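You operate a simulated robot arm through the tools that you are given. There is no shell and no other tool.

The job below is to be done with a simulated robot arm. You get a single attempt, and the scene is never put back.

JOB
Gauge and sort the two pins in the long bench's grey tray.
Fine: under 27.96 mm stand it in the red tray beside it, else in the pin rack; gauge slide back; leave the pins now in the rack alone.

The check looks at the end state, three seconds after you hand in, the way a careful person would. Anything else that was tipped, shoved, dropped, spilled or broken makes it a failure.

ROBOT AND FRAMES
A 7-joint arm with a three-finger gripper, fixed in place. Base frame: the origin is at the foot of the arm, x ahead of it, y to its left, z up; the work surface is at about z = 0.88. Units: m, rad, N and s.
Its first joint turns from -2.897 to 2.897 rad. Payload 2.69 kg.
The tool frame sits at the grasp point between the pads (the TCP): z along the fingers, y along the line on which they close. The tips reach 0.03 m beyond it. The gripper opens to 0.128 m. The gripper's body begins 0.117 m behind the TCP.
Orientation is that of the tool frame in the base frame, as a unit quaternion [w, x, y, z]. With the fingers straight down and closing along the base's y, the tool's x points along the base's -x, its y along +y and its z along -z.

CONTROLS
- The arm moves only by the tool jog_arm. Its argument "plan" is text: rows parted by semicolons, each of 7 numbers parted by spaces: the shift along the tool's x, y, z in m, then the turn, a rotation vector about the tool's x, y, z in rad, then the opening, from 0 (shut) to 1 (fully open). In form: x y z wx wy wz fingers; .... A call has 1 to 20 rows; each row is the pose to reach, as a shift and turn from the pose commanded when the call began, along the tool's axes at that moment. Rows are played at 5 a second. More than 0.05 m and 0.15 rad between two rows, or a gripper value outside its range, and nothing of the call is played. Where a pose cannot be reached the arm comes as near as it can. A force on the tool above 90 N (or 10 N above the force at the start of the call, whichever is more), or a blocked arm, ends the call early, and 0.2 s more pass. Each finger halts on what it meets, pressing with about 38 N; the grip force reading is that of the motor and also rises with nothing between the fingers. The clock runs only during rows and for 0.2 s after the last one: add rows that repeat a pose to give the fingers time. It gives the time, the measured TCP pose, the force on the tool (base axes), the opening and the grip force at its end, in the units of the frame above (readings bear some noise), with the torque about the TCP (base axes, N m) and any sound that the robot's microphone picked up.
- Cameras (640 x 400 px; columns grow to the right, rows downward): "scene" is fixed at [0.4018, -0.4979, 1.4931]; the picture's right is [1.00, 0.07, 0.00], its down [0.03, -0.38, -0.93] and it looks along [-0.07, 0.92, -0.38] (base axes); focal length 310 px, centre (320, 200). "wrist" rides on the gripper at [0.058, 0.054, -0.131] in the tool frame; the picture's right is [-0.68, 0.74, 0.00], its down [-0.62, -0.57, -0.55] and it looks along [-0.40, -0.37, 0.84] (tool axes); focal length 234 px, centre (320, 200). There is no depth. A picture from a camera that has moved, and an enlarged one, comes with that camera's place and axes in the base frame and with its lens.
- grab_frame(camera): a new picture of that camera. No time passes.
- lift_body(by): slides the trunk up (or, below 0, down) by that many m; the arm rides with it, the base frame stays. It gives what a move gives, with no picture.
- enlarge(camera, box): a new picture of the part [left, top, right, bottom] of that camera's present view, enlarged. No time passes.
- close_job(): hands the job in; it is judged then, once.

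Places have to be worked out from the pictures, the camera data and where the tool is seen. Open the gripper and draw the arm clear of the work before you hand the job in, unless the task says otherwise.

The tools are called after "Emit:" by a JSON object that holds its "name" and its "arguments". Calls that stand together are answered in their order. jog_arm: Moves the arm, as the interface text tells. Its arguments: {"type":"object","properties":{"plan":{"type":"string"}},"required":["plan"]} The other tools are called the same way: lift_body (by) slides the trunk up or down; grab_frame (camera) takes a picture; enlarge (camera, box) takes an enlarged picture of a part of a camera's view; close_job () hands the job in.

At the start:

```text
time_s: 0.0
tool_pos: [0.5065, 0.481, 1.2044]
tool_rot: [0.0, -0.001, 1.0, 0.0]
contact_force: [0.2, -0.3, 0.2]
torque: [-0.02, 0.02, -0.03]
finger_gap: 0.1279
grasp_force: 0.0
trunk travel left (down, up): [-0.15, 0.2]
```

scene: 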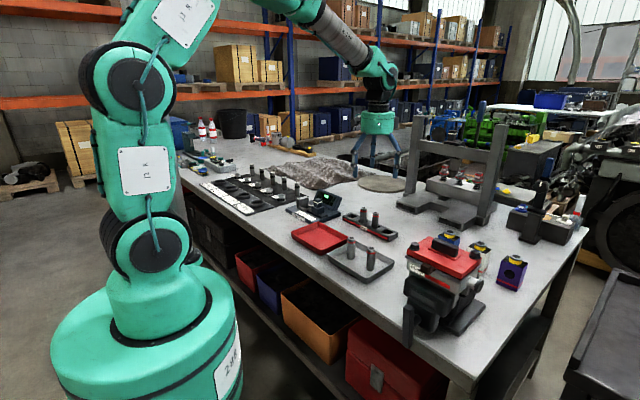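
wrist: 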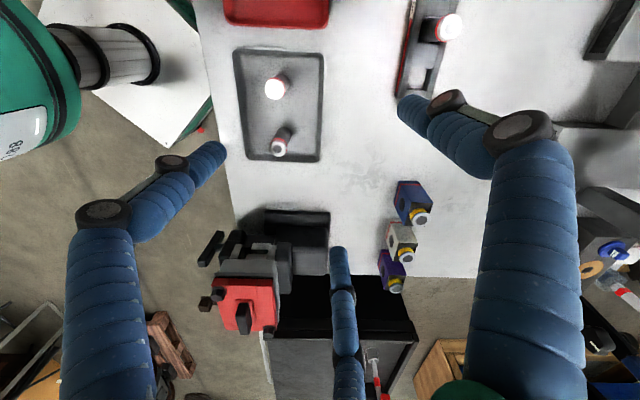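

I'll begin by looking closer at the tray, the gauge and the rack from the scene camera.

Emit:
{"name": "enlarge", "arguments": {"camera": "scene", "box": [270, 170, 430, 290]}}

Emit:
{"name": "enlarge", "arguments": {"camera": "scene", "box": [180, 140, 350, 240]}}

Emit:
{"name": "enlarge", "arguments": {"camera": "scene", "box": [390, 150, 590, 350]}}

Emit:
{"name": "enlarge", "arguments": {"camera": "wrist", "box": [200, 0, 480, 180]}}

```text
3.33 times, centred on (350, 230) of scene
camera zoom: at [0.4018, -0.4979, 1.4931], right [1.0, 0.07, 0.0], down [0.03, -0.38, -0.93], along [-0.07, 0.92, -0.38], focal length 1032 px, centre (220, 100)
```

zoom: 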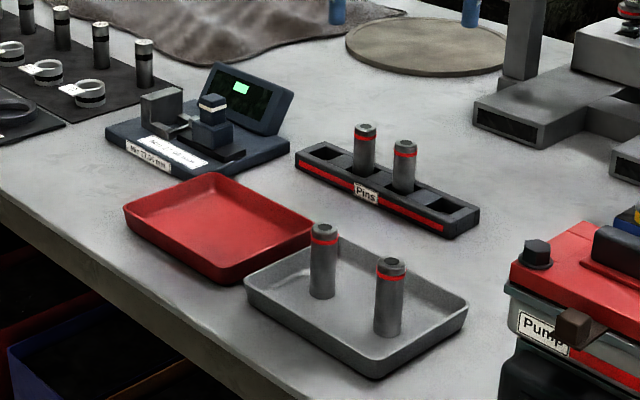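

```text
3.76 times, centred on (265, 190) of scene
camera zoom: at [0.4018, -0.4979, 1.4931], right [1.0, 0.07, 0.0], down [0.03, -0.38, -0.93], along [-0.07, 0.92, -0.38], focal length 1166 px, centre (527, 238)
```

zoom: 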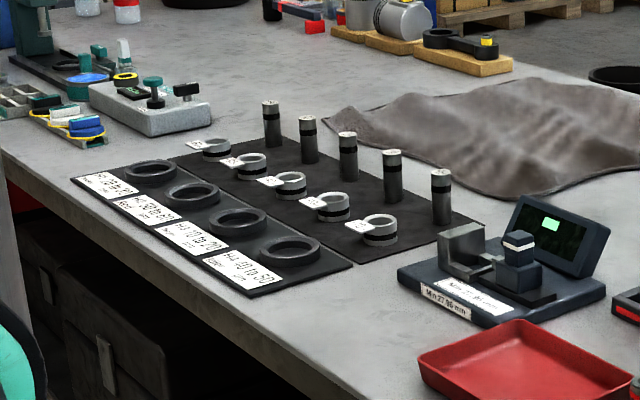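

```text
2.00 times, centred on (490, 250) of scene
camera zoom: at [0.4018, -0.4979, 1.4931], right [1.0, 0.07, 0.0], down [0.03, -0.38, -0.93], along [-0.07, 0.92, -0.38], focal length 619 px, centre (-20, 100)
```

zoom: 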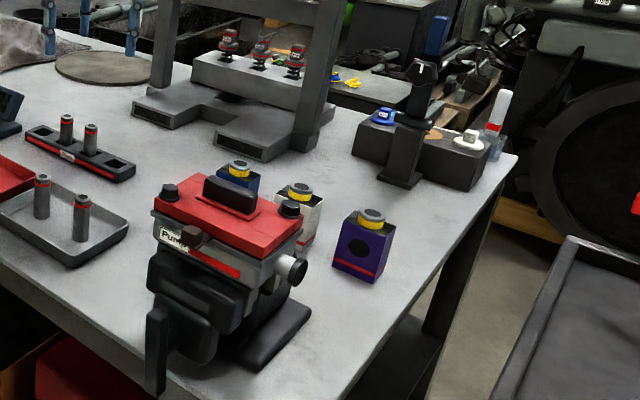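

```text
2.22 times, centred on (340, 90) of wrist
camera zoom: at [0.4487, 0.5332, 1.3356], right [0.68, 0.74, 0.0], down [0.62, -0.57, 0.55], along [0.4, -0.37, -0.84], focal length 520 px, centre (276, 444)
```

zoom: 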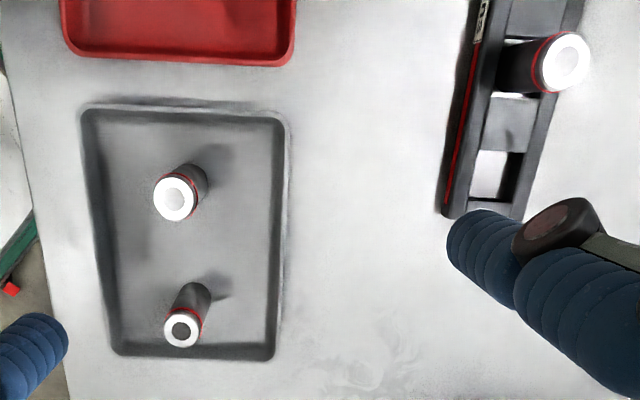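

The gauge seems to have an anvil, a knobbed slide and a display. I'll zoom in on it to read labels.

Emit:
{"name": "enlarge", "arguments": {"camera": "scene", "box": [280, 180, 350, 224]}}

Emit:
{"name": "enlarge", "arguments": {"camera": "scene", "box": [336, 200, 416, 250]}}

Emit:
{"name": "enlarge", "arguments": {"camera": "scene", "box": [325, 60, 425, 190]}}

Emit:
{"name": "enlarge", "arguments": {"camera": "scene", "box": [320, 230, 400, 280]}}

```text
9.09 times, centred on (315, 202) of scene
camera zoom: at [0.4018, -0.4979, 1.4931], right [1.0, 0.07, 0.0], down [0.03, -0.38, -0.93], along [-0.07, 0.92, -0.38], focal length 2816 px, centre (366, 182)
```

zoom: 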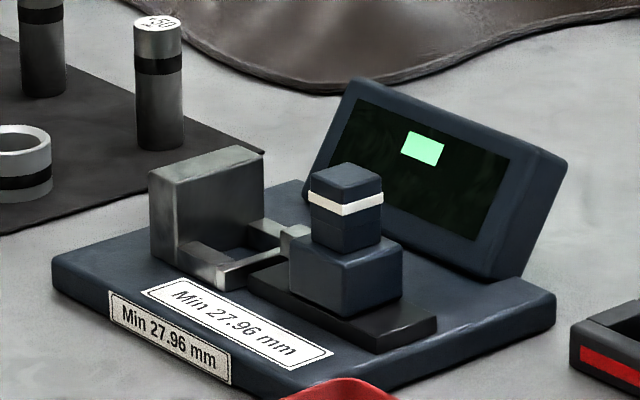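

```text
8.00 times, centred on (376, 225) of scene
camera zoom: at [0.4018, -0.4979, 1.4931], right [1.0, 0.07, 0.0], down [0.03, -0.38, -0.93], along [-0.07, 0.92, -0.38], focal length 2478 px, centre (-128, 0)
```

zoom: 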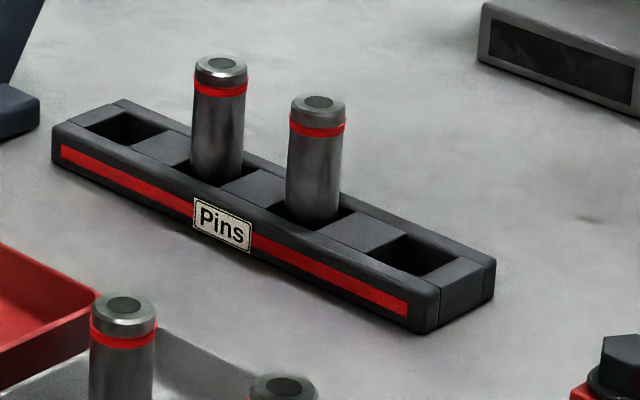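

```text
3.08 times, centred on (375, 125) of scene
camera zoom: at [0.4018, -0.4979, 1.4931], right [1.0, 0.07, 0.0], down [0.03, -0.38, -0.93], along [-0.07, 0.92, -0.38], focal length 953 px, centre (151, 431)
```

zoom: 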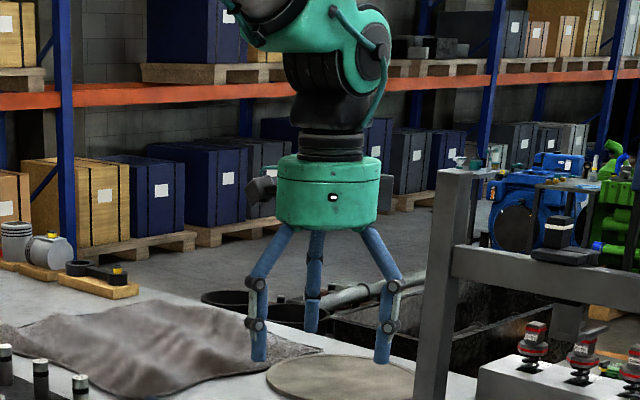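

```text
8.00 times, centred on (360, 255) of scene
camera zoom: at [0.4018, -0.4979, 1.4931], right [1.0, 0.07, 0.0], down [0.03, -0.38, -0.93], along [-0.07, 0.92, -0.38], focal length 2478 px, centre (0, -240)
```

zoom: 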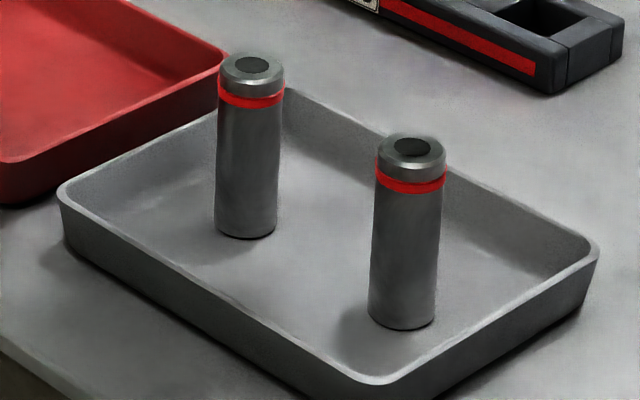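

The bench runs at about 45° to my base axes. Gauge has an anvil, jaw slide with a banded knob and a display facing the bench front. I'll turn the tool by +135° (fingers closing across the bench) and move at height to look down on the gauge.

Emit:
{"name": "jog_arm", "arguments": {"plan": ".0142 .0074 0 0 0 -.147 1; .0283 .0149 0 0 0 -.295 1; .0425 .0223 0 0 0 -.442 1; .0566 .0298 0 0 0 -.589 1; .0708 .0372 0 0 0 -.736 1; .0850 .0446 0 0 0 -.884 1; .0991 .0521 0 0 0 -1.031 1; .1133 .0595 0 0 0 -1.178 1; .1274 .0670 0 0 0 -1.325 1; .1416 .0744 0 0 0 -1.473 1; .1558 .0818 0 0 0 -1.620 1; .1699 .0893 0 0 0 -1.767 1; .1841 .0967 0 0 0 -1.914 1; .1982 .1042 0 0 0 -2.062 1; .2124 .1116 0 0 0 -2.209 1; .2265 .1190 0 0 0 -2.356 1; .2265 .1190 0 0 0 -2.356 1"}}

Emit:
{"name": "grab_frame", "arguments": {"camera": "wrist"}}

Emit:
{"name": "grab_frame", "arguments": {"camera": "scene"}}

```text
time_s: 3.6
tool_pos: [0.281, 0.5991, 1.2052]
tool_rot: [0.001, 0.924, -0.382, -0.001]
contact_force: [-0.2, -0.7, 0.5]
torque: [0.0, -0.02, -0.01]
finger_gap: 0.1279
grasp_force: 0.0
trunk travel left (down, up): [-0.15, 0.2]
```

```text
taken
camera wrist: at [0.2843, 0.5192, 1.3356], right [-1.0, -0.04, 0.0], down [-0.04, 0.84, 0.55], along [-0.02, 0.55, -0.84], focal length 234 px, centre (320, 200)
```

wrist: 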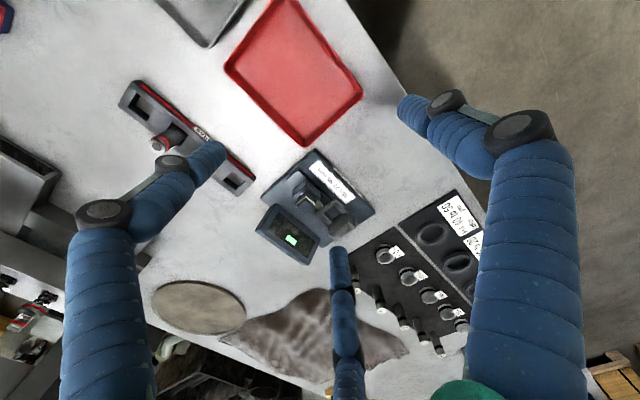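

```text
taken
```

scene: 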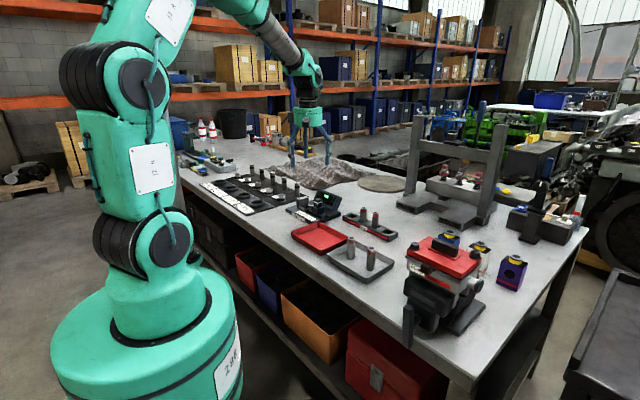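

The view reaches the gauge. I zoom in on it and the rack.

Emit:
{"name": "enlarge", "arguments": {"camera": "wrist", "box": [250, 140, 390, 260]}}

Emit:
{"name": "enlarge", "arguments": {"camera": "wrist", "box": [110, 70, 260, 200]}}

```text
3.33 times, centred on (320, 200) of wrist
camera zoom: at [0.2843, 0.5192, 1.3356], right [-1.0, -0.04, 0.0], down [-0.04, 0.84, 0.55], along [-0.02, 0.55, -0.84], focal length 781 px, centre (320, 200)
```

zoom: 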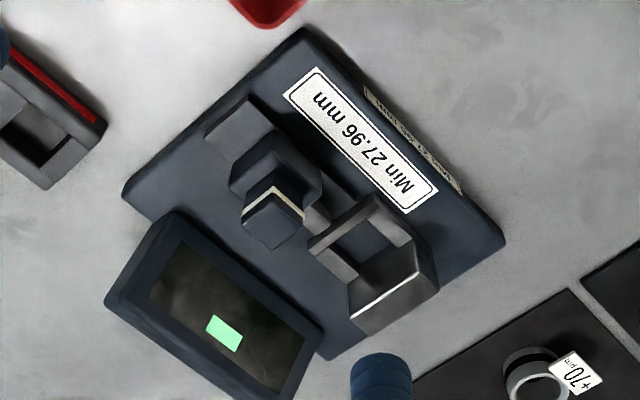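

```text
3.08 times, centred on (185, 135) of wrist
camera zoom: at [0.2843, 0.5192, 1.3356], right [-1.0, -0.04, 0.0], down [-0.04, 0.84, 0.55], along [-0.02, 0.55, -0.84], focal length 720 px, centre (735, 400)
```

zoom: 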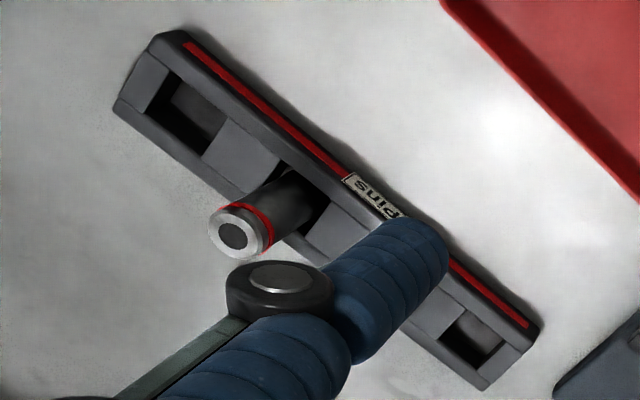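

The gauge is aligned with the bench (its axis runs along my tool x now). I'll descend to TCP height ~1.08, offset so the camera sees the nest and slide at close range.

Emit:
{"name": "jog_arm", "arguments": {"plan": "-.017 -.012 .025 0 0 0 1; -.034 -.024 .05 0 0 0 1; -.051 -.037 .075 0 0 0 1; -.068 -.049 .1 0 0 0 1; -.085 -.061 .125 0 0 0 1; -.085 -.061 .125 0 0 0 1"}}

Emit:
{"name": "grab_frame", "arguments": {"camera": "wrist"}}

Emit:
{"name": "enlarge", "arguments": {"camera": "wrist", "box": [240, 100, 400, 260]}}

```text
time_s: 5.0
tool_pos: [0.262, 0.7034, 1.0816]
tool_rot: [0.001, 0.924, -0.382, -0.001]
contact_force: [-0.5, 0.5, -0.8]
torque: [-0.04, 0.01, -0.01]
finger_gap: 0.1279
grasp_force: 0.1
trunk travel left (down, up): [-0.15, 0.2]
```

```text
taken
camera wrist: at [0.2663, 0.624, 1.2113], right [-1.0, -0.04, 0.0], down [-0.04, 0.84, 0.55], along [-0.02, 0.55, -0.84], focal length 234 px, centre (320, 200)
```

wrist: 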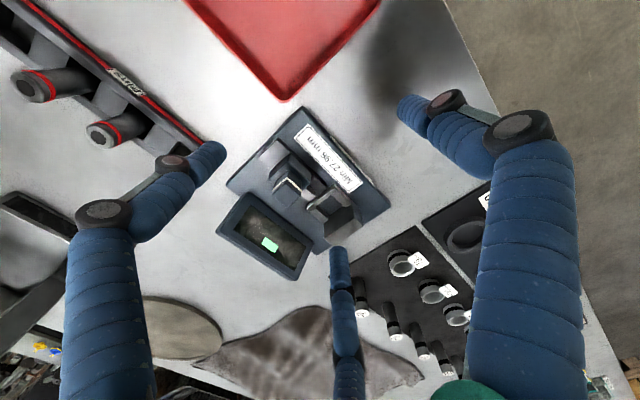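

```text
2.50 times, centred on (320, 180) of wrist
camera zoom: at [0.2663, 0.624, 1.2113], right [-1.0, -0.04, 0.0], down [-0.04, 0.84, 0.55], along [-0.02, 0.55, -0.84], focal length 585 px, centre (320, 250)
```

zoom: 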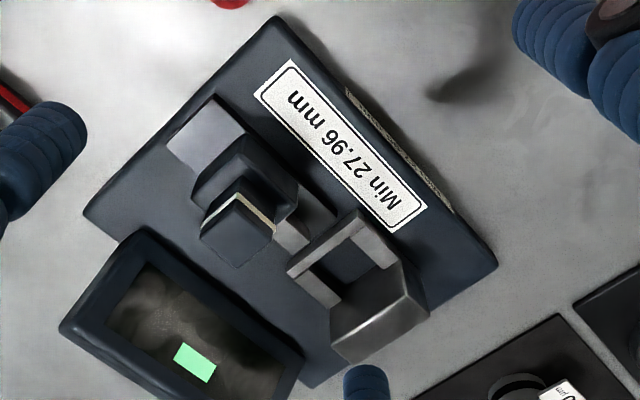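

Zooming further on the nest and slide for geometry.

Emit:
{"name": "enlarge", "arguments": {"camera": "wrist", "box": [280, 140, 360, 210]}}

Emit:
{"name": "enlarge", "arguments": {"camera": "scene", "box": [292, 192, 332, 217]}}

```text
5.71 times, centred on (320, 175) of wrist
camera zoom: at [0.2663, 0.624, 1.2113], right [-1.0, -0.04, 0.0], down [-0.04, 0.84, 0.55], along [-0.02, 0.55, -0.84], focal length 1338 px, centre (320, 343)
```

zoom: 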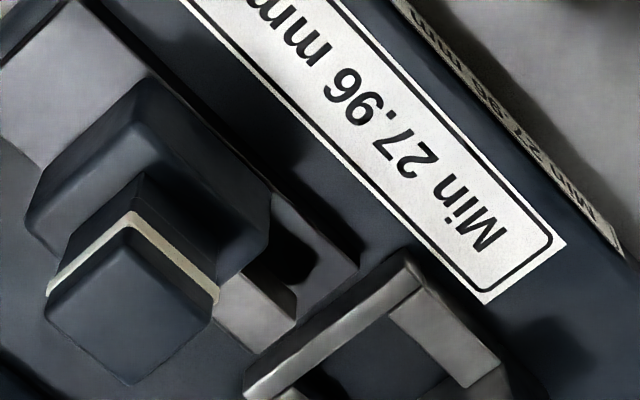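

```text
16.00 times, centred on (312, 204) of scene
camera zoom: at [0.4018, -0.4979, 1.4931], right [1.0, 0.07, 0.0], down [0.03, -0.38, -0.93], along [-0.07, 0.92, -0.38], focal length 4955 px, centre (448, 128)
```

zoom: 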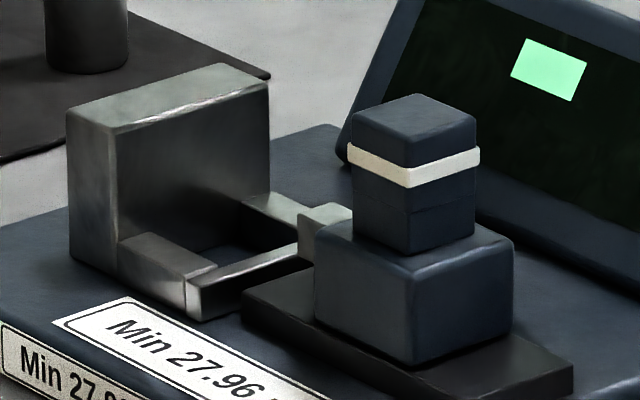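

The pocket is a low U-frame in front of a plate anvil; the slide carries a stub at block height and a ~25 mm square knob (centre a≈-0.333 along bench, top z≈0.97). Next I go back over the grey tray to locate the pins precisely, half closing the fingers on the way.

Emit:
{"name": "jog_arm", "arguments": {"plan": ".042 .0116 0 0 0 0 1; .084 .0232 0 0 0 0 .9; .126 .0348 0 0 0 0 .8; .168 .0464 0 0 0 0 .7; .21 .058 0 0 0 0 .6; .252 .0696 0 0 0 0 .5; .294 .0812 0 0 0 0 .5; .336 .0928 0 0 0 0 .5; .378 .1044 0 0 0 0 .5; .42 .116 0 0 0 0 .5; .42 .116 0 0 0 0 .5"}}

Emit:
{"name": "grab_frame", "arguments": {"camera": "wrist"}}

Emit:
{"name": "enlarge", "arguments": {"camera": "scene", "box": [280, 120, 440, 280]}}

```text
time_s: 7.4
tool_pos: [0.4781, 0.3219, 1.0795]
tool_rot: [0.0, 0.924, -0.382, -0.001]
contact_force: [0.5, -0.2, 0.0]
torque: [0.07, 0.06, 0.01]
finger_gap: 0.0642
grasp_force: 0.2
trunk travel left (down, up): [-0.15, 0.2]
```

```text
taken
camera wrist: at [0.4808, 0.2433, 1.2092], right [-1.0, -0.04, 0.0], down [-0.04, 0.84, 0.55], along [-0.02, 0.55, -0.84], focal length 234 px, centre (320, 200)
```

wrist: 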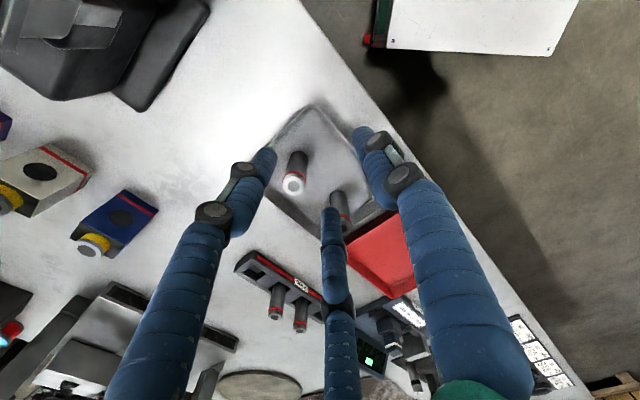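

```text
2.50 times, centred on (360, 200) of scene
camera zoom: at [0.4018, -0.4979, 1.4931], right [1.0, 0.07, 0.0], down [0.03, -0.38, -0.93], along [-0.07, 0.92, -0.38], focal length 774 px, centre (220, 200)
```

zoom: 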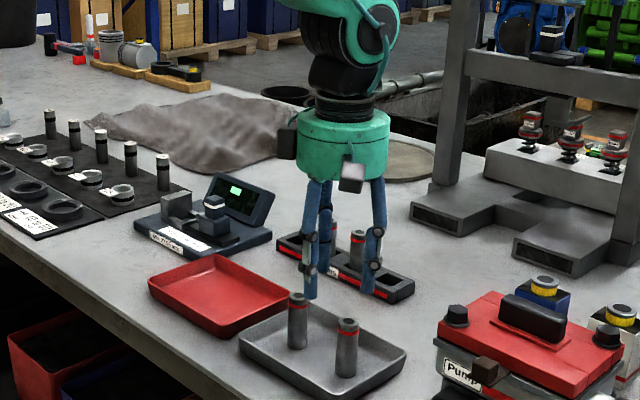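

Visually there are three fingers at 120°, so I'll plan margins for that as well. I enlarge the view onto the grey tray pins.

Emit:
{"name": "enlarge", "arguments": {"camera": "wrist", "box": [260, 100, 380, 240]}}

```text
2.86 times, centred on (320, 170) of wrist
camera zoom: at [0.4808, 0.2433, 1.2092], right [-1.0, -0.04, 0.0], down [-0.04, 0.84, 0.55], along [-0.02, 0.55, -0.84], focal length 669 px, centre (320, 286)
```

zoom: 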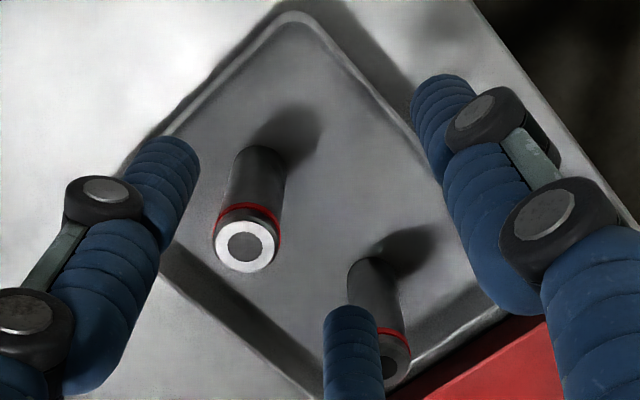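

Both views agree: pin 2 at a≈0.088, b≈0.628 and pin 1 at a≈-0.003, b≈0.627, tops z≈0.963. I move over pin 2 and come down to just above it, then check the alignment.

Emit:
{"name": "jog_arm", "arguments": {"plan": "-.0112 -.0312 0 0 0 0 .5; -.0225 -.0623 0 0 0 0 .5; -.0225 -.0623 .035 0 0 0 .5; -.0225 -.0623 .07 0 0 0 .5; -.0225 -.0623 .07 0 0 0 .5"}}

Emit:
{"name": "grab_frame", "arguments": {"camera": "wrist"}}

Emit:
{"name": "enlarge", "arguments": {"camera": "scene", "box": [330, 180, 420, 290]}}

```text
time_s: 8.6
tool_pos: [0.5033, 0.3816, 1.0091]
tool_rot: [0.001, 0.924, -0.382, 0.001]
contact_force: [0.2, 0.5, 0.5]
torque: [0.0, 0.03, -0.02]
finger_gap: 0.0638
grasp_force: 0.0
trunk travel left (down, up): [-0.15, 0.2]
```

```text
taken
camera wrist: at [0.508, 0.3025, 1.1391], right [-1.0, -0.04, 0.0], down [-0.04, 0.84, 0.55], along [-0.02, 0.55, -0.84], focal length 234 px, centre (320, 200)
```

wrist: 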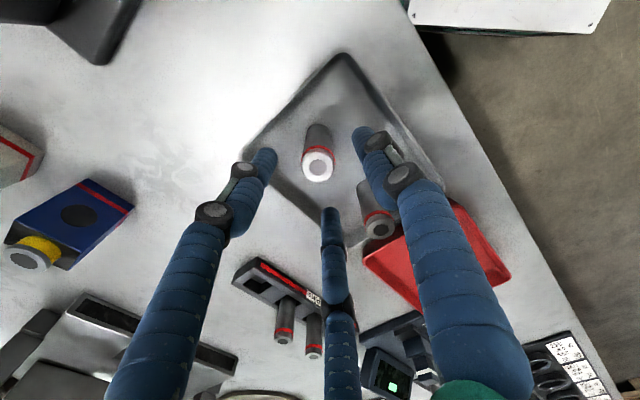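

```text
3.64 times, centred on (375, 235) of scene
camera zoom: at [0.4018, -0.4979, 1.4931], right [1.0, 0.07, 0.0], down [0.03, -0.38, -0.93], along [-0.07, 0.92, -0.38], focal length 1126 px, centre (120, 73)
```

zoom: 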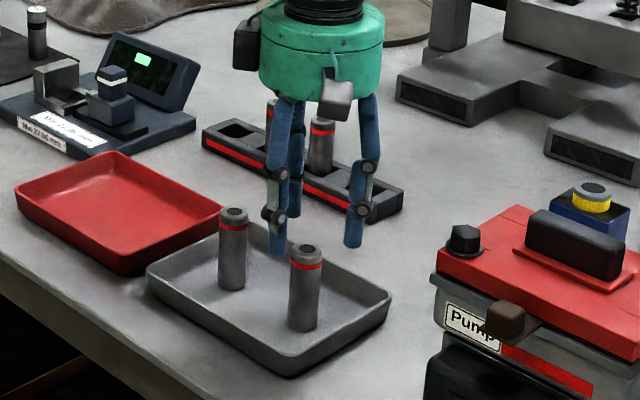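

Pin 2's top appears where expected under the TCP (within ~2 mm). I descend so that the tips reach ~29 mm below its top, then close.

Emit:
{"name": "jog_arm", "arguments": {"plan": ".001 -.001 .015 0 0 0 .5; .001 -.001 .03 0 0 0 .5; .001 -.001 .043 0 0 0 .5; .001 -.001 .043 0 0 0 .35; .001 -.001 .043 0 0 0 .2; .001 -.001 .043 0 0 0 0; .001 -.001 .043 0 0 0 0; .001 -.001 .043 0 0 0 0"}}

Emit:
{"name": "grab_frame", "arguments": {"camera": "wrist"}}

Emit:
{"name": "enlarge", "arguments": {"camera": "scene", "box": [330, 180, 420, 290]}}

```text
time_s: 10.4
tool_pos: [0.5066, 0.3834, 0.9681]
tool_rot: [0.0, 0.924, -0.383, 0.0]
contact_force: [0.1, 1.8, 3.3]
torque: [0.09, -0.03, -0.01]
finger_gap: 0.0275
grasp_force: 38.2
trunk travel left (down, up): [-0.15, 0.2]
```

```text
taken
camera wrist: at [0.5114, 0.3026, 1.0978], right [-1.0, -0.04, 0.0], down [-0.04, 0.84, 0.55], along [-0.02, 0.55, -0.84], focal length 234 px, centre (320, 200)
```

wrist: 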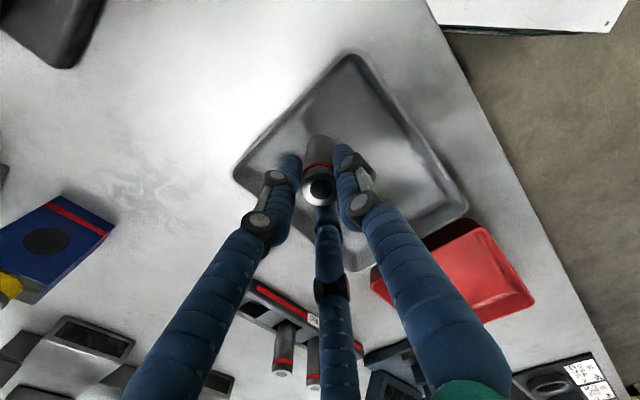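

```text
3.64 times, centred on (375, 235) of scene
camera zoom: at [0.4018, -0.4979, 1.4931], right [1.0, 0.07, 0.0], down [0.03, -0.38, -0.93], along [-0.07, 0.92, -0.38], focal length 1126 px, centre (120, 73)
```

zoom: 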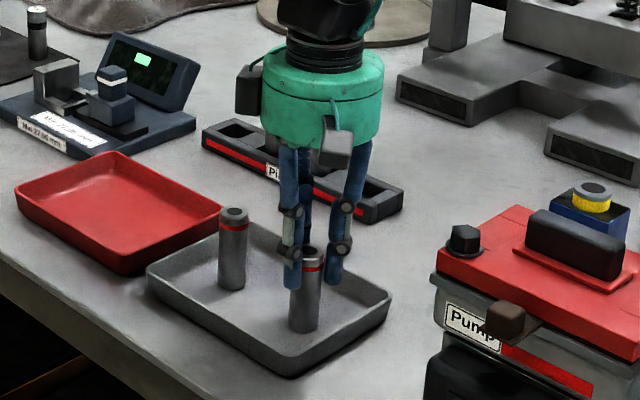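

Pin 2 is gripped (gap ≈27.5 mm). I lift it straight up and carry it at z≈1.10 to above the gauge pocket (estimated centre a≈-0.4165, b≈0.7555), then look.

Emit:
{"name": "jog_arm", "arguments": {"plan": "0 0 -.03 0 0 0 0; 0 0 -.075 0 0 0 0; 0 0 -.12 0 0 0 0; -.03 -.0075 -.132 0 0 0 0; -.075 -.0188 -.132 0 0 0 0; -.12 -.03 -.132 0 0 0 0; -.165 -.0413 -.132 0 0 0 0; -.21 -.0525 -.132 0 0 0 0; -.255 -.0638 -.132 0 0 0 0; -.3 -.075 -.132 0 0 0 0; -.345 -.0863 -.132 0 0 0 0; -.39 -.0975 -.132 0 0 0 0; -.435 -.109 -.132 0 0 0 0; -.475 -.119 -.132 0 0 0 0; -.5036 -.126 -.132 0 0 0 0; -.5036 -.126 -.132 0 0 0 0; -.5036 -.126 -.132 0 0 0 0"}}

Emit:
{"name": "grab_frame", "arguments": {"camera": "wrist"}}

Emit:
{"name": "enlarge", "arguments": {"camera": "wrist", "box": [270, 80, 370, 160]}}

Emit:
{"name": "enlarge", "arguments": {"camera": "scene", "box": [280, 165, 350, 225]}}

```text
time_s: 14.0
tool_pos: [0.2393, 0.826, 1.0986]
tool_rot: [0.0, 0.924, -0.383, 0.0]
contact_force: [0.2, 0.0, -2.7]
torque: [0.0, 0.04, 0.04]
finger_gap: 0.0266
grasp_force: 38.1
trunk travel left (down, up): [-0.15, 0.2]
```

```text
taken
camera wrist: at [0.2442, 0.7471, 1.2293], right [-1.0, -0.04, 0.0], down [-0.04, 0.84, 0.55], along [-0.02, 0.55, -0.84], focal length 234 px, centre (320, 200)
```

wrist: 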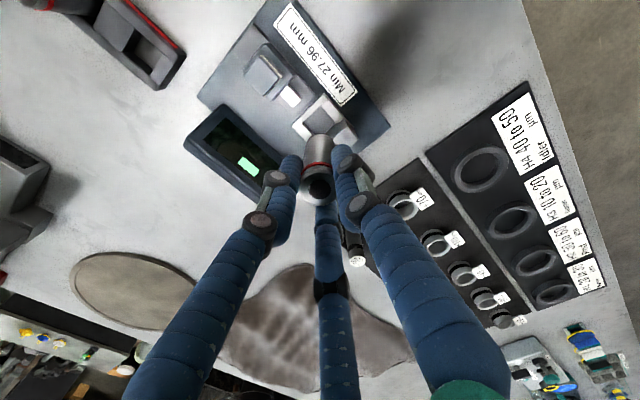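

```text
5.00 times, centred on (320, 120) of wrist
camera zoom: at [0.2442, 0.7471, 1.2293], right [-1.0, -0.04, 0.0], down [-0.04, 0.84, 0.55], along [-0.02, 0.55, -0.84], focal length 1171 px, centre (320, 600)
```

zoom: 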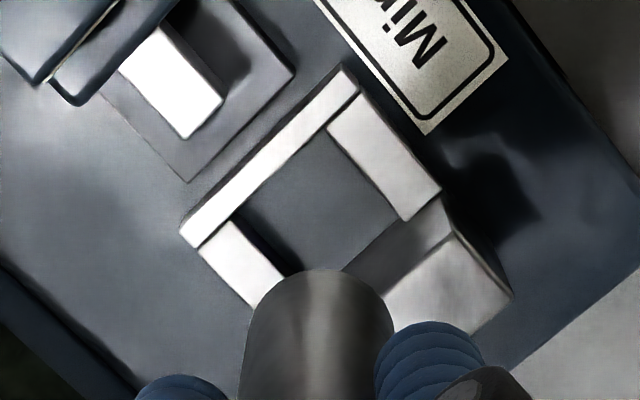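

```text
6.67 times, centred on (315, 195) of scene
camera zoom: at [0.4018, -0.4979, 1.4931], right [1.0, 0.07, 0.0], down [0.03, -0.38, -0.93], along [-0.07, 0.92, -0.38], focal length 2065 px, centre (353, 233)
```

zoom: 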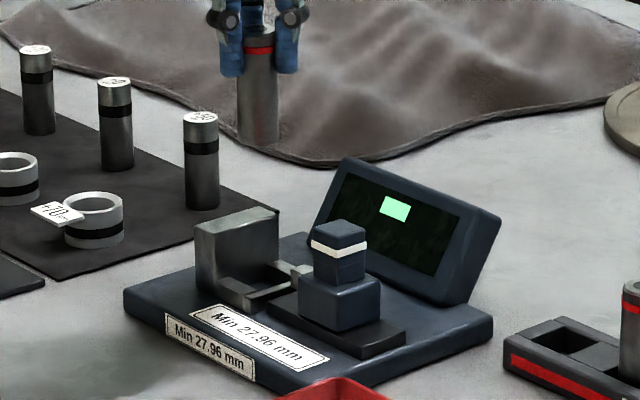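

The pocket is clearly visible: its centre is about 4 mm further in -a and 4 mm in +b from the pin. I shift accordingly and lower to just above the anvil top, then recheck.

Emit:
{"name": "jog_arm", "arguments": {"plan": "-.004 -.0037 0 0 0 0 0; -.004 -.0037 .03 0 0 0 0; -.004 -.0037 .055 0 0 0 0; -.004 -.0037 .055 0 0 0 0"}}

Emit:
{"name": "enlarge", "arguments": {"camera": "wrist", "box": [270, 80, 370, 160]}}

Emit:
{"name": "enlarge", "arguments": {"camera": "scene", "box": [280, 165, 350, 225]}}

```text
time_s: 15.0
tool_pos: [0.2405, 0.8329, 1.0429]
tool_rot: [0.0, 0.924, -0.382, 0.0]
contact_force: [-0.3, 0.6, -1.7]
torque: [-0.05, 0.03, -0.01]
finger_gap: 0.0265
grasp_force: 38.0
trunk travel left (down, up): [-0.15, 0.2]
```

```text
5.00 times, centred on (320, 120) of wrist
camera zoom: at [0.2448, 0.7537, 1.1736], right [-1.0, -0.04, 0.0], down [-0.04, 0.84, 0.55], along [-0.02, 0.55, -0.84], focal length 1171 px, centre (320, 600)
```

zoom: 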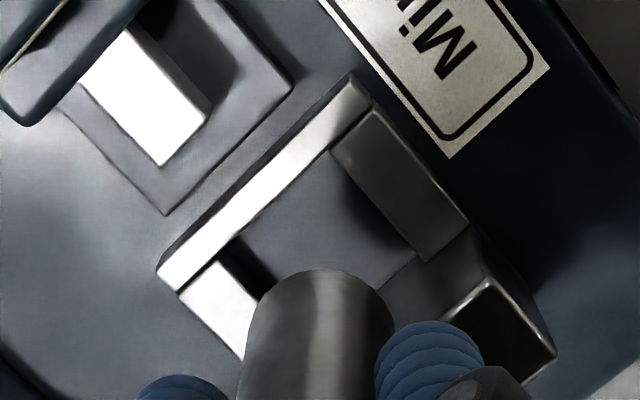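

```text
6.67 times, centred on (315, 195) of scene
camera zoom: at [0.4018, -0.4979, 1.4931], right [1.0, 0.07, 0.0], down [0.03, -0.38, -0.93], along [-0.07, 0.92, -0.38], focal length 2065 px, centre (353, 233)
```

zoom: 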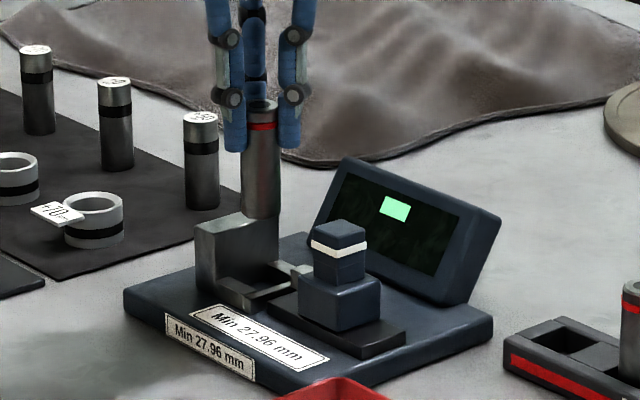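

The pin axis now matches the pocket centre within ~1 mm. I lower to about 6 mm above the expected seat and check the force.

Emit:
{"name": "jog_arm", "arguments": {"plan": "0 0 .015 0 0 0 0; 0 0 .03 0 0 0 0; 0 0 .04 0 0 0 0; 0 0 .048 0 0 0 0; 0 0 .052 0 0 0 0; 0 0 .052 0 0 0 0"}}

Emit:
{"name": "enlarge", "arguments": {"camera": "wrist", "box": [270, 80, 370, 160]}}

Emit:
{"name": "enlarge", "arguments": {"camera": "scene", "box": [287, 180, 337, 215]}}

```text
time_s: 16.4
tool_pos: [0.2411, 0.8341, 0.9897]
tool_rot: [0.0, 0.924, -0.383, 0.0]
contact_force: [0.0, 0.1, -1.5]
torque: [-0.02, 0.02, 0.01]
finger_gap: 0.0263
grasp_force: 37.8
trunk travel left (down, up): [-0.15, 0.2]
```

```text
5.00 times, centred on (320, 120) of wrist
camera zoom: at [0.245, 0.7539, 1.121], right [-1.0, -0.04, 0.0], down [-0.04, 0.84, 0.55], along [-0.02, 0.55, -0.84], focal length 1171 px, centre (320, 600)
```

zoom: 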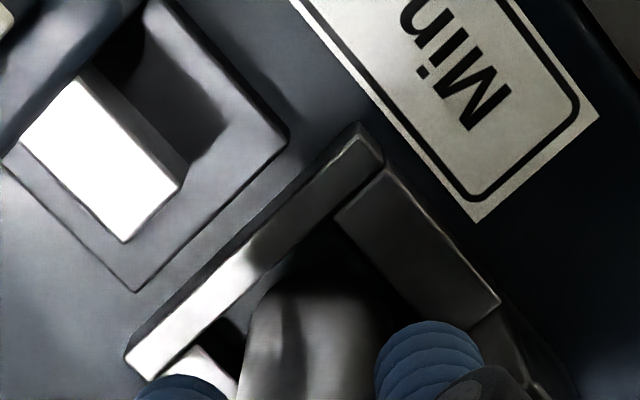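

```text
11.43 times, centred on (312, 198) of scene
camera zoom: at [0.4018, -0.4979, 1.4931], right [1.0, 0.07, 0.0], down [0.03, -0.38, -0.93], along [-0.07, 0.92, -0.38], focal length 3540 px, centre (411, 229)
```

zoom: 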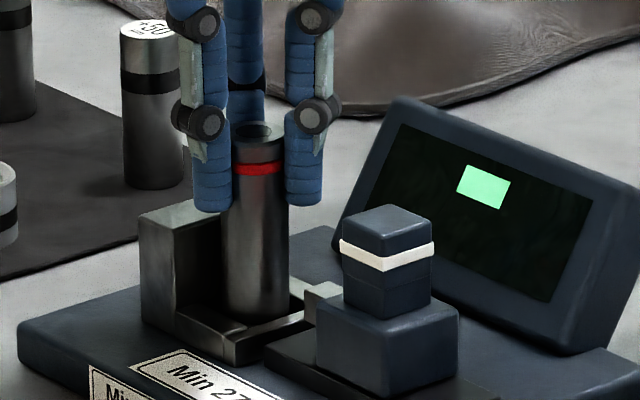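

The pin has entered the pocket without touching. I lower the last few millimetres in small steps, watching the force.

Emit:
{"name": "jog_arm", "arguments": {"plan": "0 0 .002 0 0 0 0; 0 0 .004 0 0 0 0; 0 0 .004 0 0 0 0"}}

```text
time_s: 17.2
tool_pos: [0.2411, 0.8335, 0.9864]
tool_rot: [0.001, 0.924, -0.383, 0.0]
contact_force: [0.1, 0.1, -2.5]
torque: [0.01, -0.02, -0.01]
finger_gap: 0.0264
grasp_force: 38.1
trunk travel left (down, up): [-0.15, 0.2]
```

Still free; another 4 mm in 1 mm steps.

Emit:
{"name": "jog_arm", "arguments": {"plan": "0 0 .001 0 0 0 0; 0 0 .002 0 0 0 0; 0 0 .003 0 0 0 0; 0 0 .003 0 0 0 0"}}

```text
time_s: 18.2
tool_pos: [0.2395, 0.8334, 0.986]
tool_rot: [0.0, 0.924, -0.383, 0.0]
contact_force: [0.1, 0.8, -1.7]
torque: [0.01, -0.03, 0.02]
finger_gap: 0.0264
grasp_force: 38.0
trunk travel left (down, up): [-0.15, 0.2]
```

No contact force yet (z noise ≈1 mm). I continue 1 mm at a time.

Emit:
{"name": "jog_arm", "arguments": {"plan": "0 0 .001 0 0 0 0; 0 0 .002 0 0 0 0; 0 0 .002 0 0 0 0"}}

Emit:
{"name": "enlarge", "arguments": {"camera": "scene", "box": [297, 185, 327, 215]}}

```text
time_s: 19.0
tool_pos: [0.2404, 0.8331, 0.9823]
tool_rot: [0.0, 0.924, -0.383, 0.0]
contact_force: [0.0, 0.1, -2.9]
torque: [-0.04, 0.04, 0.0]
finger_gap: 0.0265
grasp_force: 38.0
trunk travel left (down, up): [-0.15, 0.2]
```

```text
13.33 times, centred on (312, 200) of scene
camera zoom: at [0.4018, -0.4979, 1.4931], right [1.0, 0.07, 0.0], down [0.03, -0.38, -0.93], along [-0.07, 0.92, -0.38], focal length 4130 px, centre (427, 200)
```

zoom: 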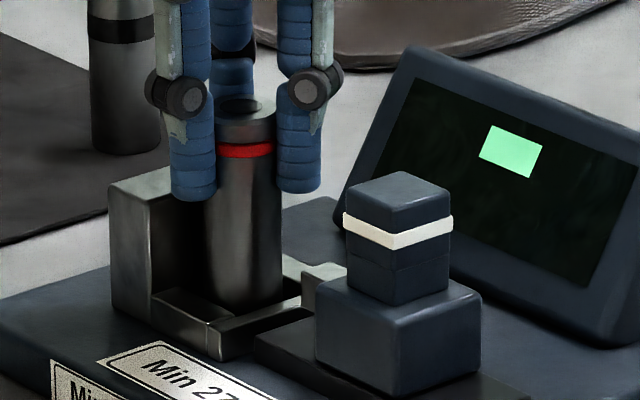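

Pin weight (~2 N down) is still fully on the tool, so it isn't seated yet. Continuing downward.

Emit:
{"name": "jog_arm", "arguments": {"plan": "0 0 .001 0 0 0 0; 0 0 .002 0 0 0 0; 0 0 .002 0 0 0 0"}}

```text
time_s: 19.8
tool_pos: [0.24, 0.8336, 0.9815]
tool_rot: [-0.001, 0.924, -0.383, 0.001]
contact_force: [-1.5, -1.8, 6.1]
torque: [-0.22, 0.04, 0.01]
finger_gap: 0.0263
grasp_force: 38.1
trunk travel left (down, up): [-0.15, 0.2]
```

Contact at z≈0.981 (6 N up): pin seated on the gauge floor. I open gently and rise straight up.

Emit:
{"name": "jog_arm", "arguments": {"plan": "0 0 0 0 0 0 .3; 0 0 0 0 0 0 .4; 0 0 0 0 0 0 .4; 0 0 -.02 0 0 0 .4; 0 0 -.06 0 0 0 .4; 0 0 -.1 0 0 0 .4; 0 0 -.1 0 0 0 .4"}}

Emit:
{"name": "grab_frame", "arguments": {"camera": "wrist"}}

Emit:
{"name": "enlarge", "arguments": {"camera": "scene", "box": [290, 180, 340, 220]}}

Emit:
{"name": "enlarge", "arguments": {"camera": "wrist", "box": [250, 60, 390, 180]}}

```text
time_s: 21.4
tool_pos: [0.2437, 0.833, 1.0822]
tool_rot: [0.0, 0.924, -0.383, 0.0]
contact_force: [-0.1, 0.1, 0.0]
torque: [0.07, 0.01, -0.01]
finger_gap: 0.051
grasp_force: 0.1
trunk travel left (down, up): [-0.15, 0.2]
```

```text
taken
camera wrist: at [0.2473, 0.7534, 1.2127], right [-1.0, -0.04, 0.0], down [-0.04, 0.84, 0.55], along [-0.02, 0.55, -0.84], focal length 234 px, centre (320, 200)
```

wrist: 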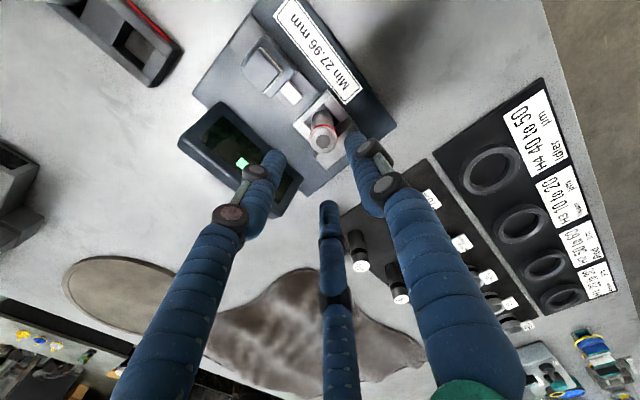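

```text
10.00 times, centred on (315, 200) of scene
camera zoom: at [0.4018, -0.4979, 1.4931], right [1.0, 0.07, 0.0], down [0.03, -0.38, -0.93], along [-0.07, 0.92, -0.38], focal length 3097 px, centre (370, 200)
```

zoom: 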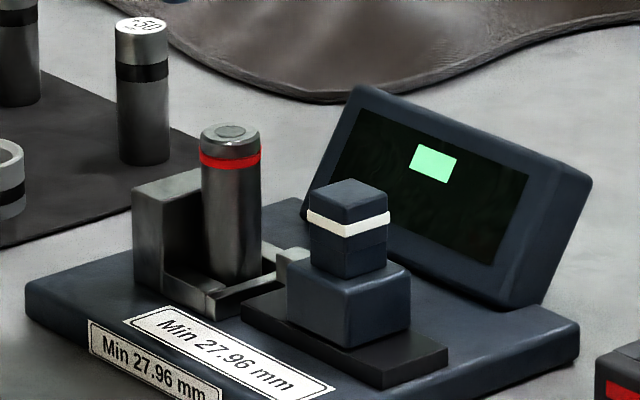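

```text
3.33 times, centred on (320, 120) of wrist
camera zoom: at [0.2473, 0.7534, 1.2127], right [-1.0, -0.04, 0.0], down [-0.04, 0.84, 0.55], along [-0.02, 0.55, -0.84], focal length 781 px, centre (320, 467)
```

zoom: 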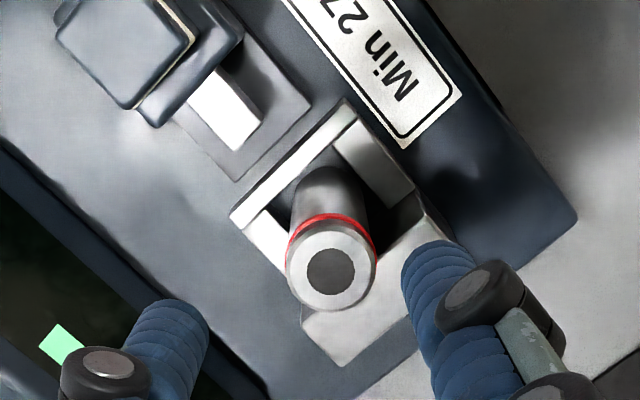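

The pin stands free in the pocket. Now I move over the slide knob (≈86 mm in +a) and check alignment for gripping it.

Emit:
{"name": "jog_arm", "arguments": {"plan": ".043 .0015 0 0 0 0 .45; .086 .003 0 0 0 0 .45; .086 .003 0 0 0 0 .45; .086 .003 0 0 0 0 .45"}}

Emit:
{"name": "enlarge", "arguments": {"camera": "wrist", "box": [250, 70, 390, 190]}}

Emit:
{"name": "enlarge", "arguments": {"camera": "scene", "box": [280, 160, 350, 220]}}

```text
time_s: 22.4
tool_pos: [0.3001, 0.7681, 1.0811]
tool_rot: [0.0, 0.924, -0.383, 0.0]
contact_force: [-0.7, 0.6, 1.0]
torque: [-0.03, 0.01, -0.03]
finger_gap: 0.0573
grasp_force: 0.0
trunk travel left (down, up): [-0.15, 0.2]
```

```text
3.33 times, centred on (320, 130) of wrist
camera zoom: at [0.3044, 0.6875, 1.211], right [-1.0, -0.04, 0.0], down [-0.04, 0.84, 0.55], along [-0.02, 0.55, -0.84], focal length 781 px, centre (320, 433)
```

zoom: 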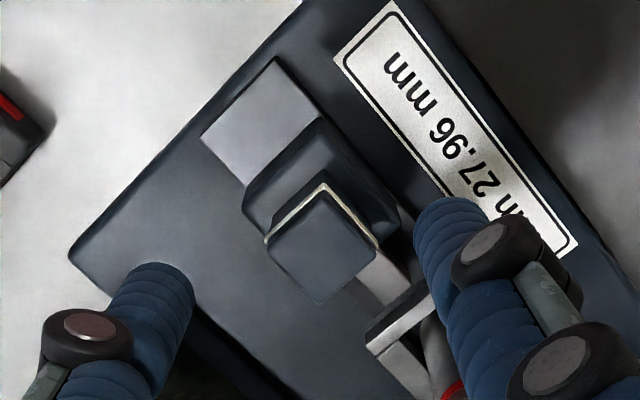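

```text
6.67 times, centred on (315, 190) of scene
camera zoom: at [0.4018, -0.4979, 1.4931], right [1.0, 0.07, 0.0], down [0.03, -0.38, -0.93], along [-0.07, 0.92, -0.38], focal length 2065 px, centre (353, 267)
```

zoom: 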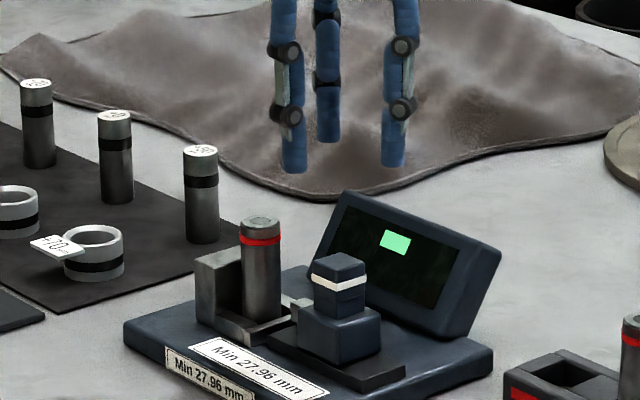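

Knob centre is ~5.5 mm further in -a and ~3 mm in +b from the TCP. I correct, descend until the tips are just above the slide block (tips ≈0.943), and check before closing.

Emit:
{"name": "jog_arm", "arguments": {"plan": "-.0055 -.0033 0 0 0 0 .45; -.0055 -.0033 .04 0 0 0 .45; -.0055 -.0033 .08 0 0 0 .45; -.0055 -.0033 .095 0 0 0 .45; -.0055 -.0033 .106 0 0 0 .45; -.0055 -.0033 .106 0 0 0 .45"}}

Emit:
{"name": "enlarge", "arguments": {"camera": "wrist", "box": [250, 90, 390, 210]}}

Emit:
{"name": "enlarge", "arguments": {"camera": "scene", "box": [290, 180, 340, 220]}}

```text
time_s: 23.8
tool_pos: [0.2985, 0.7756, 0.974]
tool_rot: [0.0, 0.924, -0.383, -0.001]
contact_force: [0.0, -0.3, 0.0]
torque: [0.04, -0.03, 0.01]
finger_gap: 0.0577
grasp_force: 0.0
trunk travel left (down, up): [-0.15, 0.2]
```

```text
3.33 times, centred on (320, 150) of wrist
camera zoom: at [0.3021, 0.6955, 1.1047], right [-1.0, -0.04, 0.0], down [-0.04, 0.84, 0.55], along [-0.02, 0.55, -0.84], focal length 781 px, centre (320, 367)
```

zoom: 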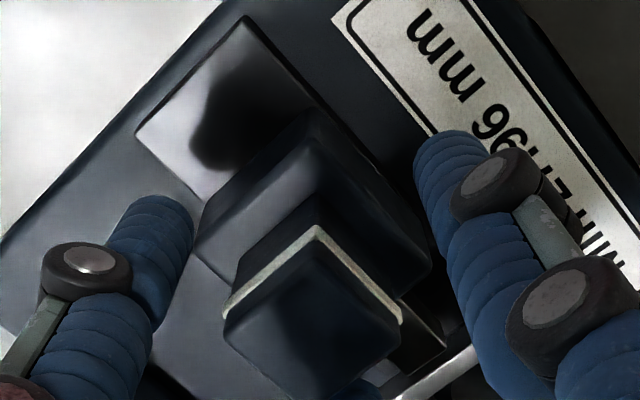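

```text
10.00 times, centred on (315, 200) of scene
camera zoom: at [0.4018, -0.4979, 1.4931], right [1.0, 0.07, 0.0], down [0.03, -0.38, -0.93], along [-0.07, 0.92, -0.38], focal length 3097 px, centre (370, 200)
```

zoom: 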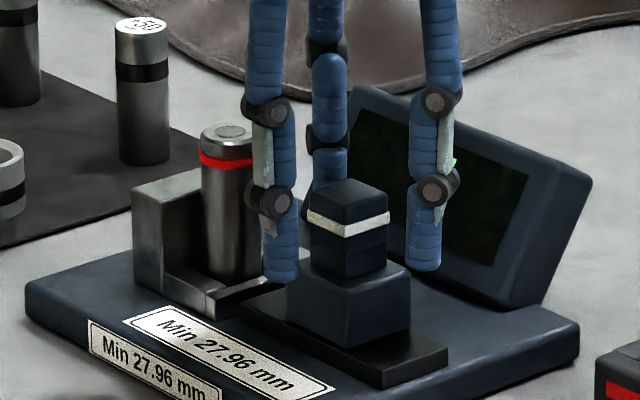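

Fingers straddle the knob well. I close gently on it.

Emit:
{"name": "jog_arm", "arguments": {"plan": "0 0 0 0 0 0 .35; 0 0 0 0 0 0 .25; 0 0 0 0 0 0 .15; 0 0 0 0 0 0 0; 0 0 0 0 0 0 0; 0 0 0 0 0 0 0"}}

Emit:
{"name": "enlarge", "arguments": {"camera": "scene", "box": [290, 180, 340, 220]}}

Emit:
{"name": "grab_frame", "arguments": {"camera": "wrist"}}

```text
time_s: 25.2
tool_pos: [0.2975, 0.7752, 0.9745]
tool_rot: [0.001, 0.924, -0.383, 0.0]
contact_force: [3.0, 0.5, -0.2]
torque: [-0.03, -0.11, -0.02]
finger_gap: 0.0309
grasp_force: 38.0
trunk travel left (down, up): [-0.15, 0.2]
```

```text
10.00 times, centred on (315, 200) of scene
camera zoom: at [0.4018, -0.4979, 1.4931], right [1.0, 0.07, 0.0], down [0.03, -0.38, -0.93], along [-0.07, 0.92, -0.38], focal length 3097 px, centre (370, 200)
```

zoom: 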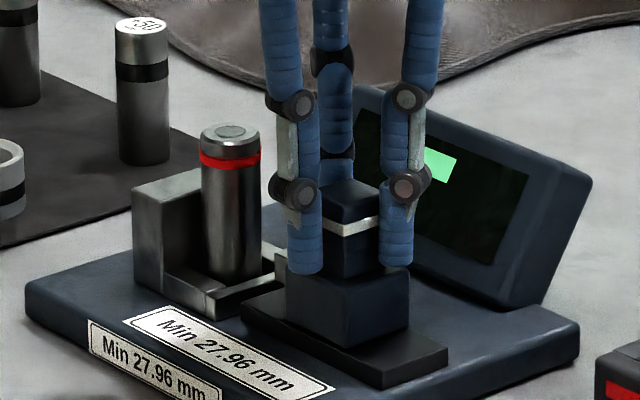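

```text
taken
camera wrist: at [0.3022, 0.6954, 1.1048], right [-1.0, -0.04, 0.0], down [-0.04, 0.84, 0.55], along [-0.02, 0.55, -0.84], focal length 234 px, centre (320, 200)
```

wrist: 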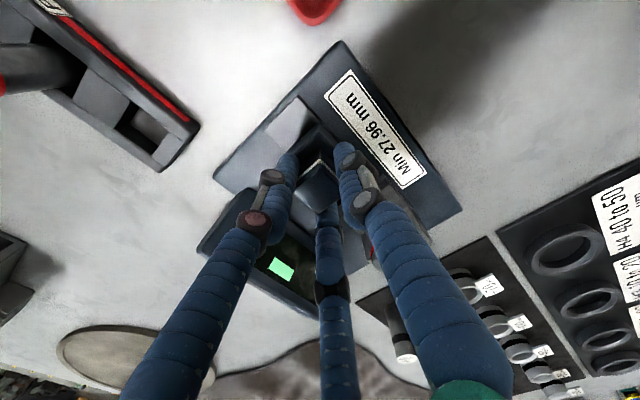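

Knob gripped. I push the slide toward the anvil (-a), first 6 mm, watching force and display.

Emit:
{"name": "jog_arm", "arguments": {"plan": "-.002 0 0 0 0 0 0; -.004 0 0 0 0 0 0; -.006 0 0 0 0 0 0; -.006 0 0 0 0 0 0"}}

Emit:
{"name": "enlarge", "arguments": {"camera": "scene", "box": [290, 180, 340, 220]}}

```text
time_s: 26.2
tool_pos: [0.2936, 0.781, 0.9746]
tool_rot: [0.001, 0.924, -0.382, 0.0]
contact_force: [0.6, 0.8, -7.3]
torque: [0.08, -0.15, 0.01]
finger_gap: 0.0311
grasp_force: 38.0
trunk travel left (down, up): [-0.15, 0.2]
```

```text
10.00 times, centred on (315, 200) of scene
camera zoom: at [0.4018, -0.4979, 1.4931], right [1.0, 0.07, 0.0], down [0.03, -0.38, -0.93], along [-0.07, 0.92, -0.38], focal length 3097 px, centre (370, 200)
```

zoom: 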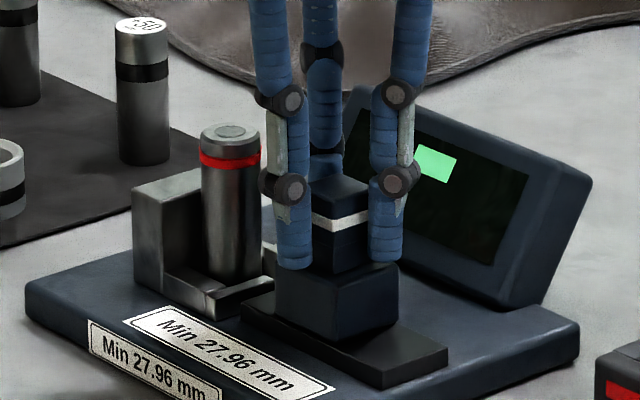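

The slide follows smoothly. Continue in 1–2 mm steps, with z eased slightly down since the knob is pulling on the tool.

Emit:
{"name": "jog_arm", "arguments": {"plan": "-.002 0 .0003 0 0 0 0; -.004 0 .0003 0 0 0 0; -.005 0 .0003 0 0 0 0; -.005 0 .0003 0 0 0 0"}}

Emit:
{"name": "enlarge", "arguments": {"camera": "scene", "box": [290, 180, 340, 220]}}

```text
time_s: 27.2
tool_pos: [0.2898, 0.7844, 0.9753]
tool_rot: [0.0, 0.924, -0.383, 0.0]
contact_force: [-4.0, -4.7, -4.7]
torque: [-0.41, 0.33, -0.06]
finger_gap: 0.0312
grasp_force: 37.9
trunk travel left (down, up): [-0.15, 0.2]
```

```text
10.00 times, centred on (315, 200) of scene
camera zoom: at [0.4018, -0.4979, 1.4931], right [1.0, 0.07, 0.0], down [0.03, -0.38, -0.93], along [-0.07, 0.92, -0.38], focal length 3097 px, centre (370, 200)
```

zoom: 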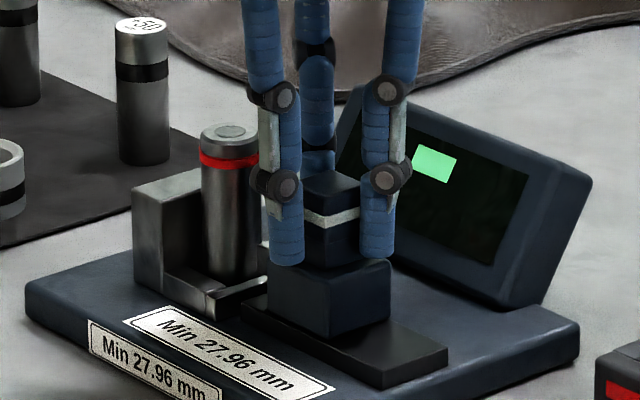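

Still moving; small sideways load, so I nudge slightly to -b while continuing 1 mm steps.

Emit:
{"name": "jog_arm", "arguments": {"plan": "-.001 .0003 .0002 0 0 0 0; -.002 .0003 .0002 0 0 0 0; -.003 .0003 .0002 0 0 0 0; -.004 .0003 .0002 0 0 0 0; -.004 .0003 .0002 0 0 0 0"}}

Emit:
{"name": "enlarge", "arguments": {"camera": "scene", "box": [290, 180, 340, 220]}}

```text
time_s: 28.4
tool_pos: [0.2864, 0.7861, 0.9752]
tool_rot: [0.0, 0.924, -0.383, 0.0]
contact_force: [-3.4, -2.8, -6.4]
torque: [-0.25, 0.15, -0.02]
finger_gap: 0.0311
grasp_force: 37.6
trunk travel left (down, up): [-0.15, 0.2]
```

```text
10.00 times, centred on (315, 200) of scene
camera zoom: at [0.4018, -0.4979, 1.4931], right [1.0, 0.07, 0.0], down [0.03, -0.38, -0.93], along [-0.07, 0.92, -0.38], focal length 3097 px, centre (370, 200)
```

zoom: 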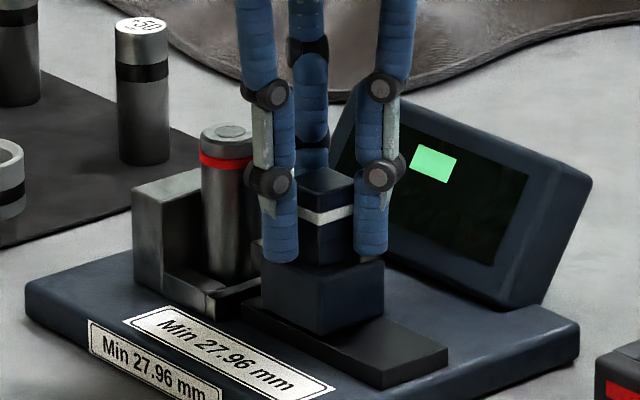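

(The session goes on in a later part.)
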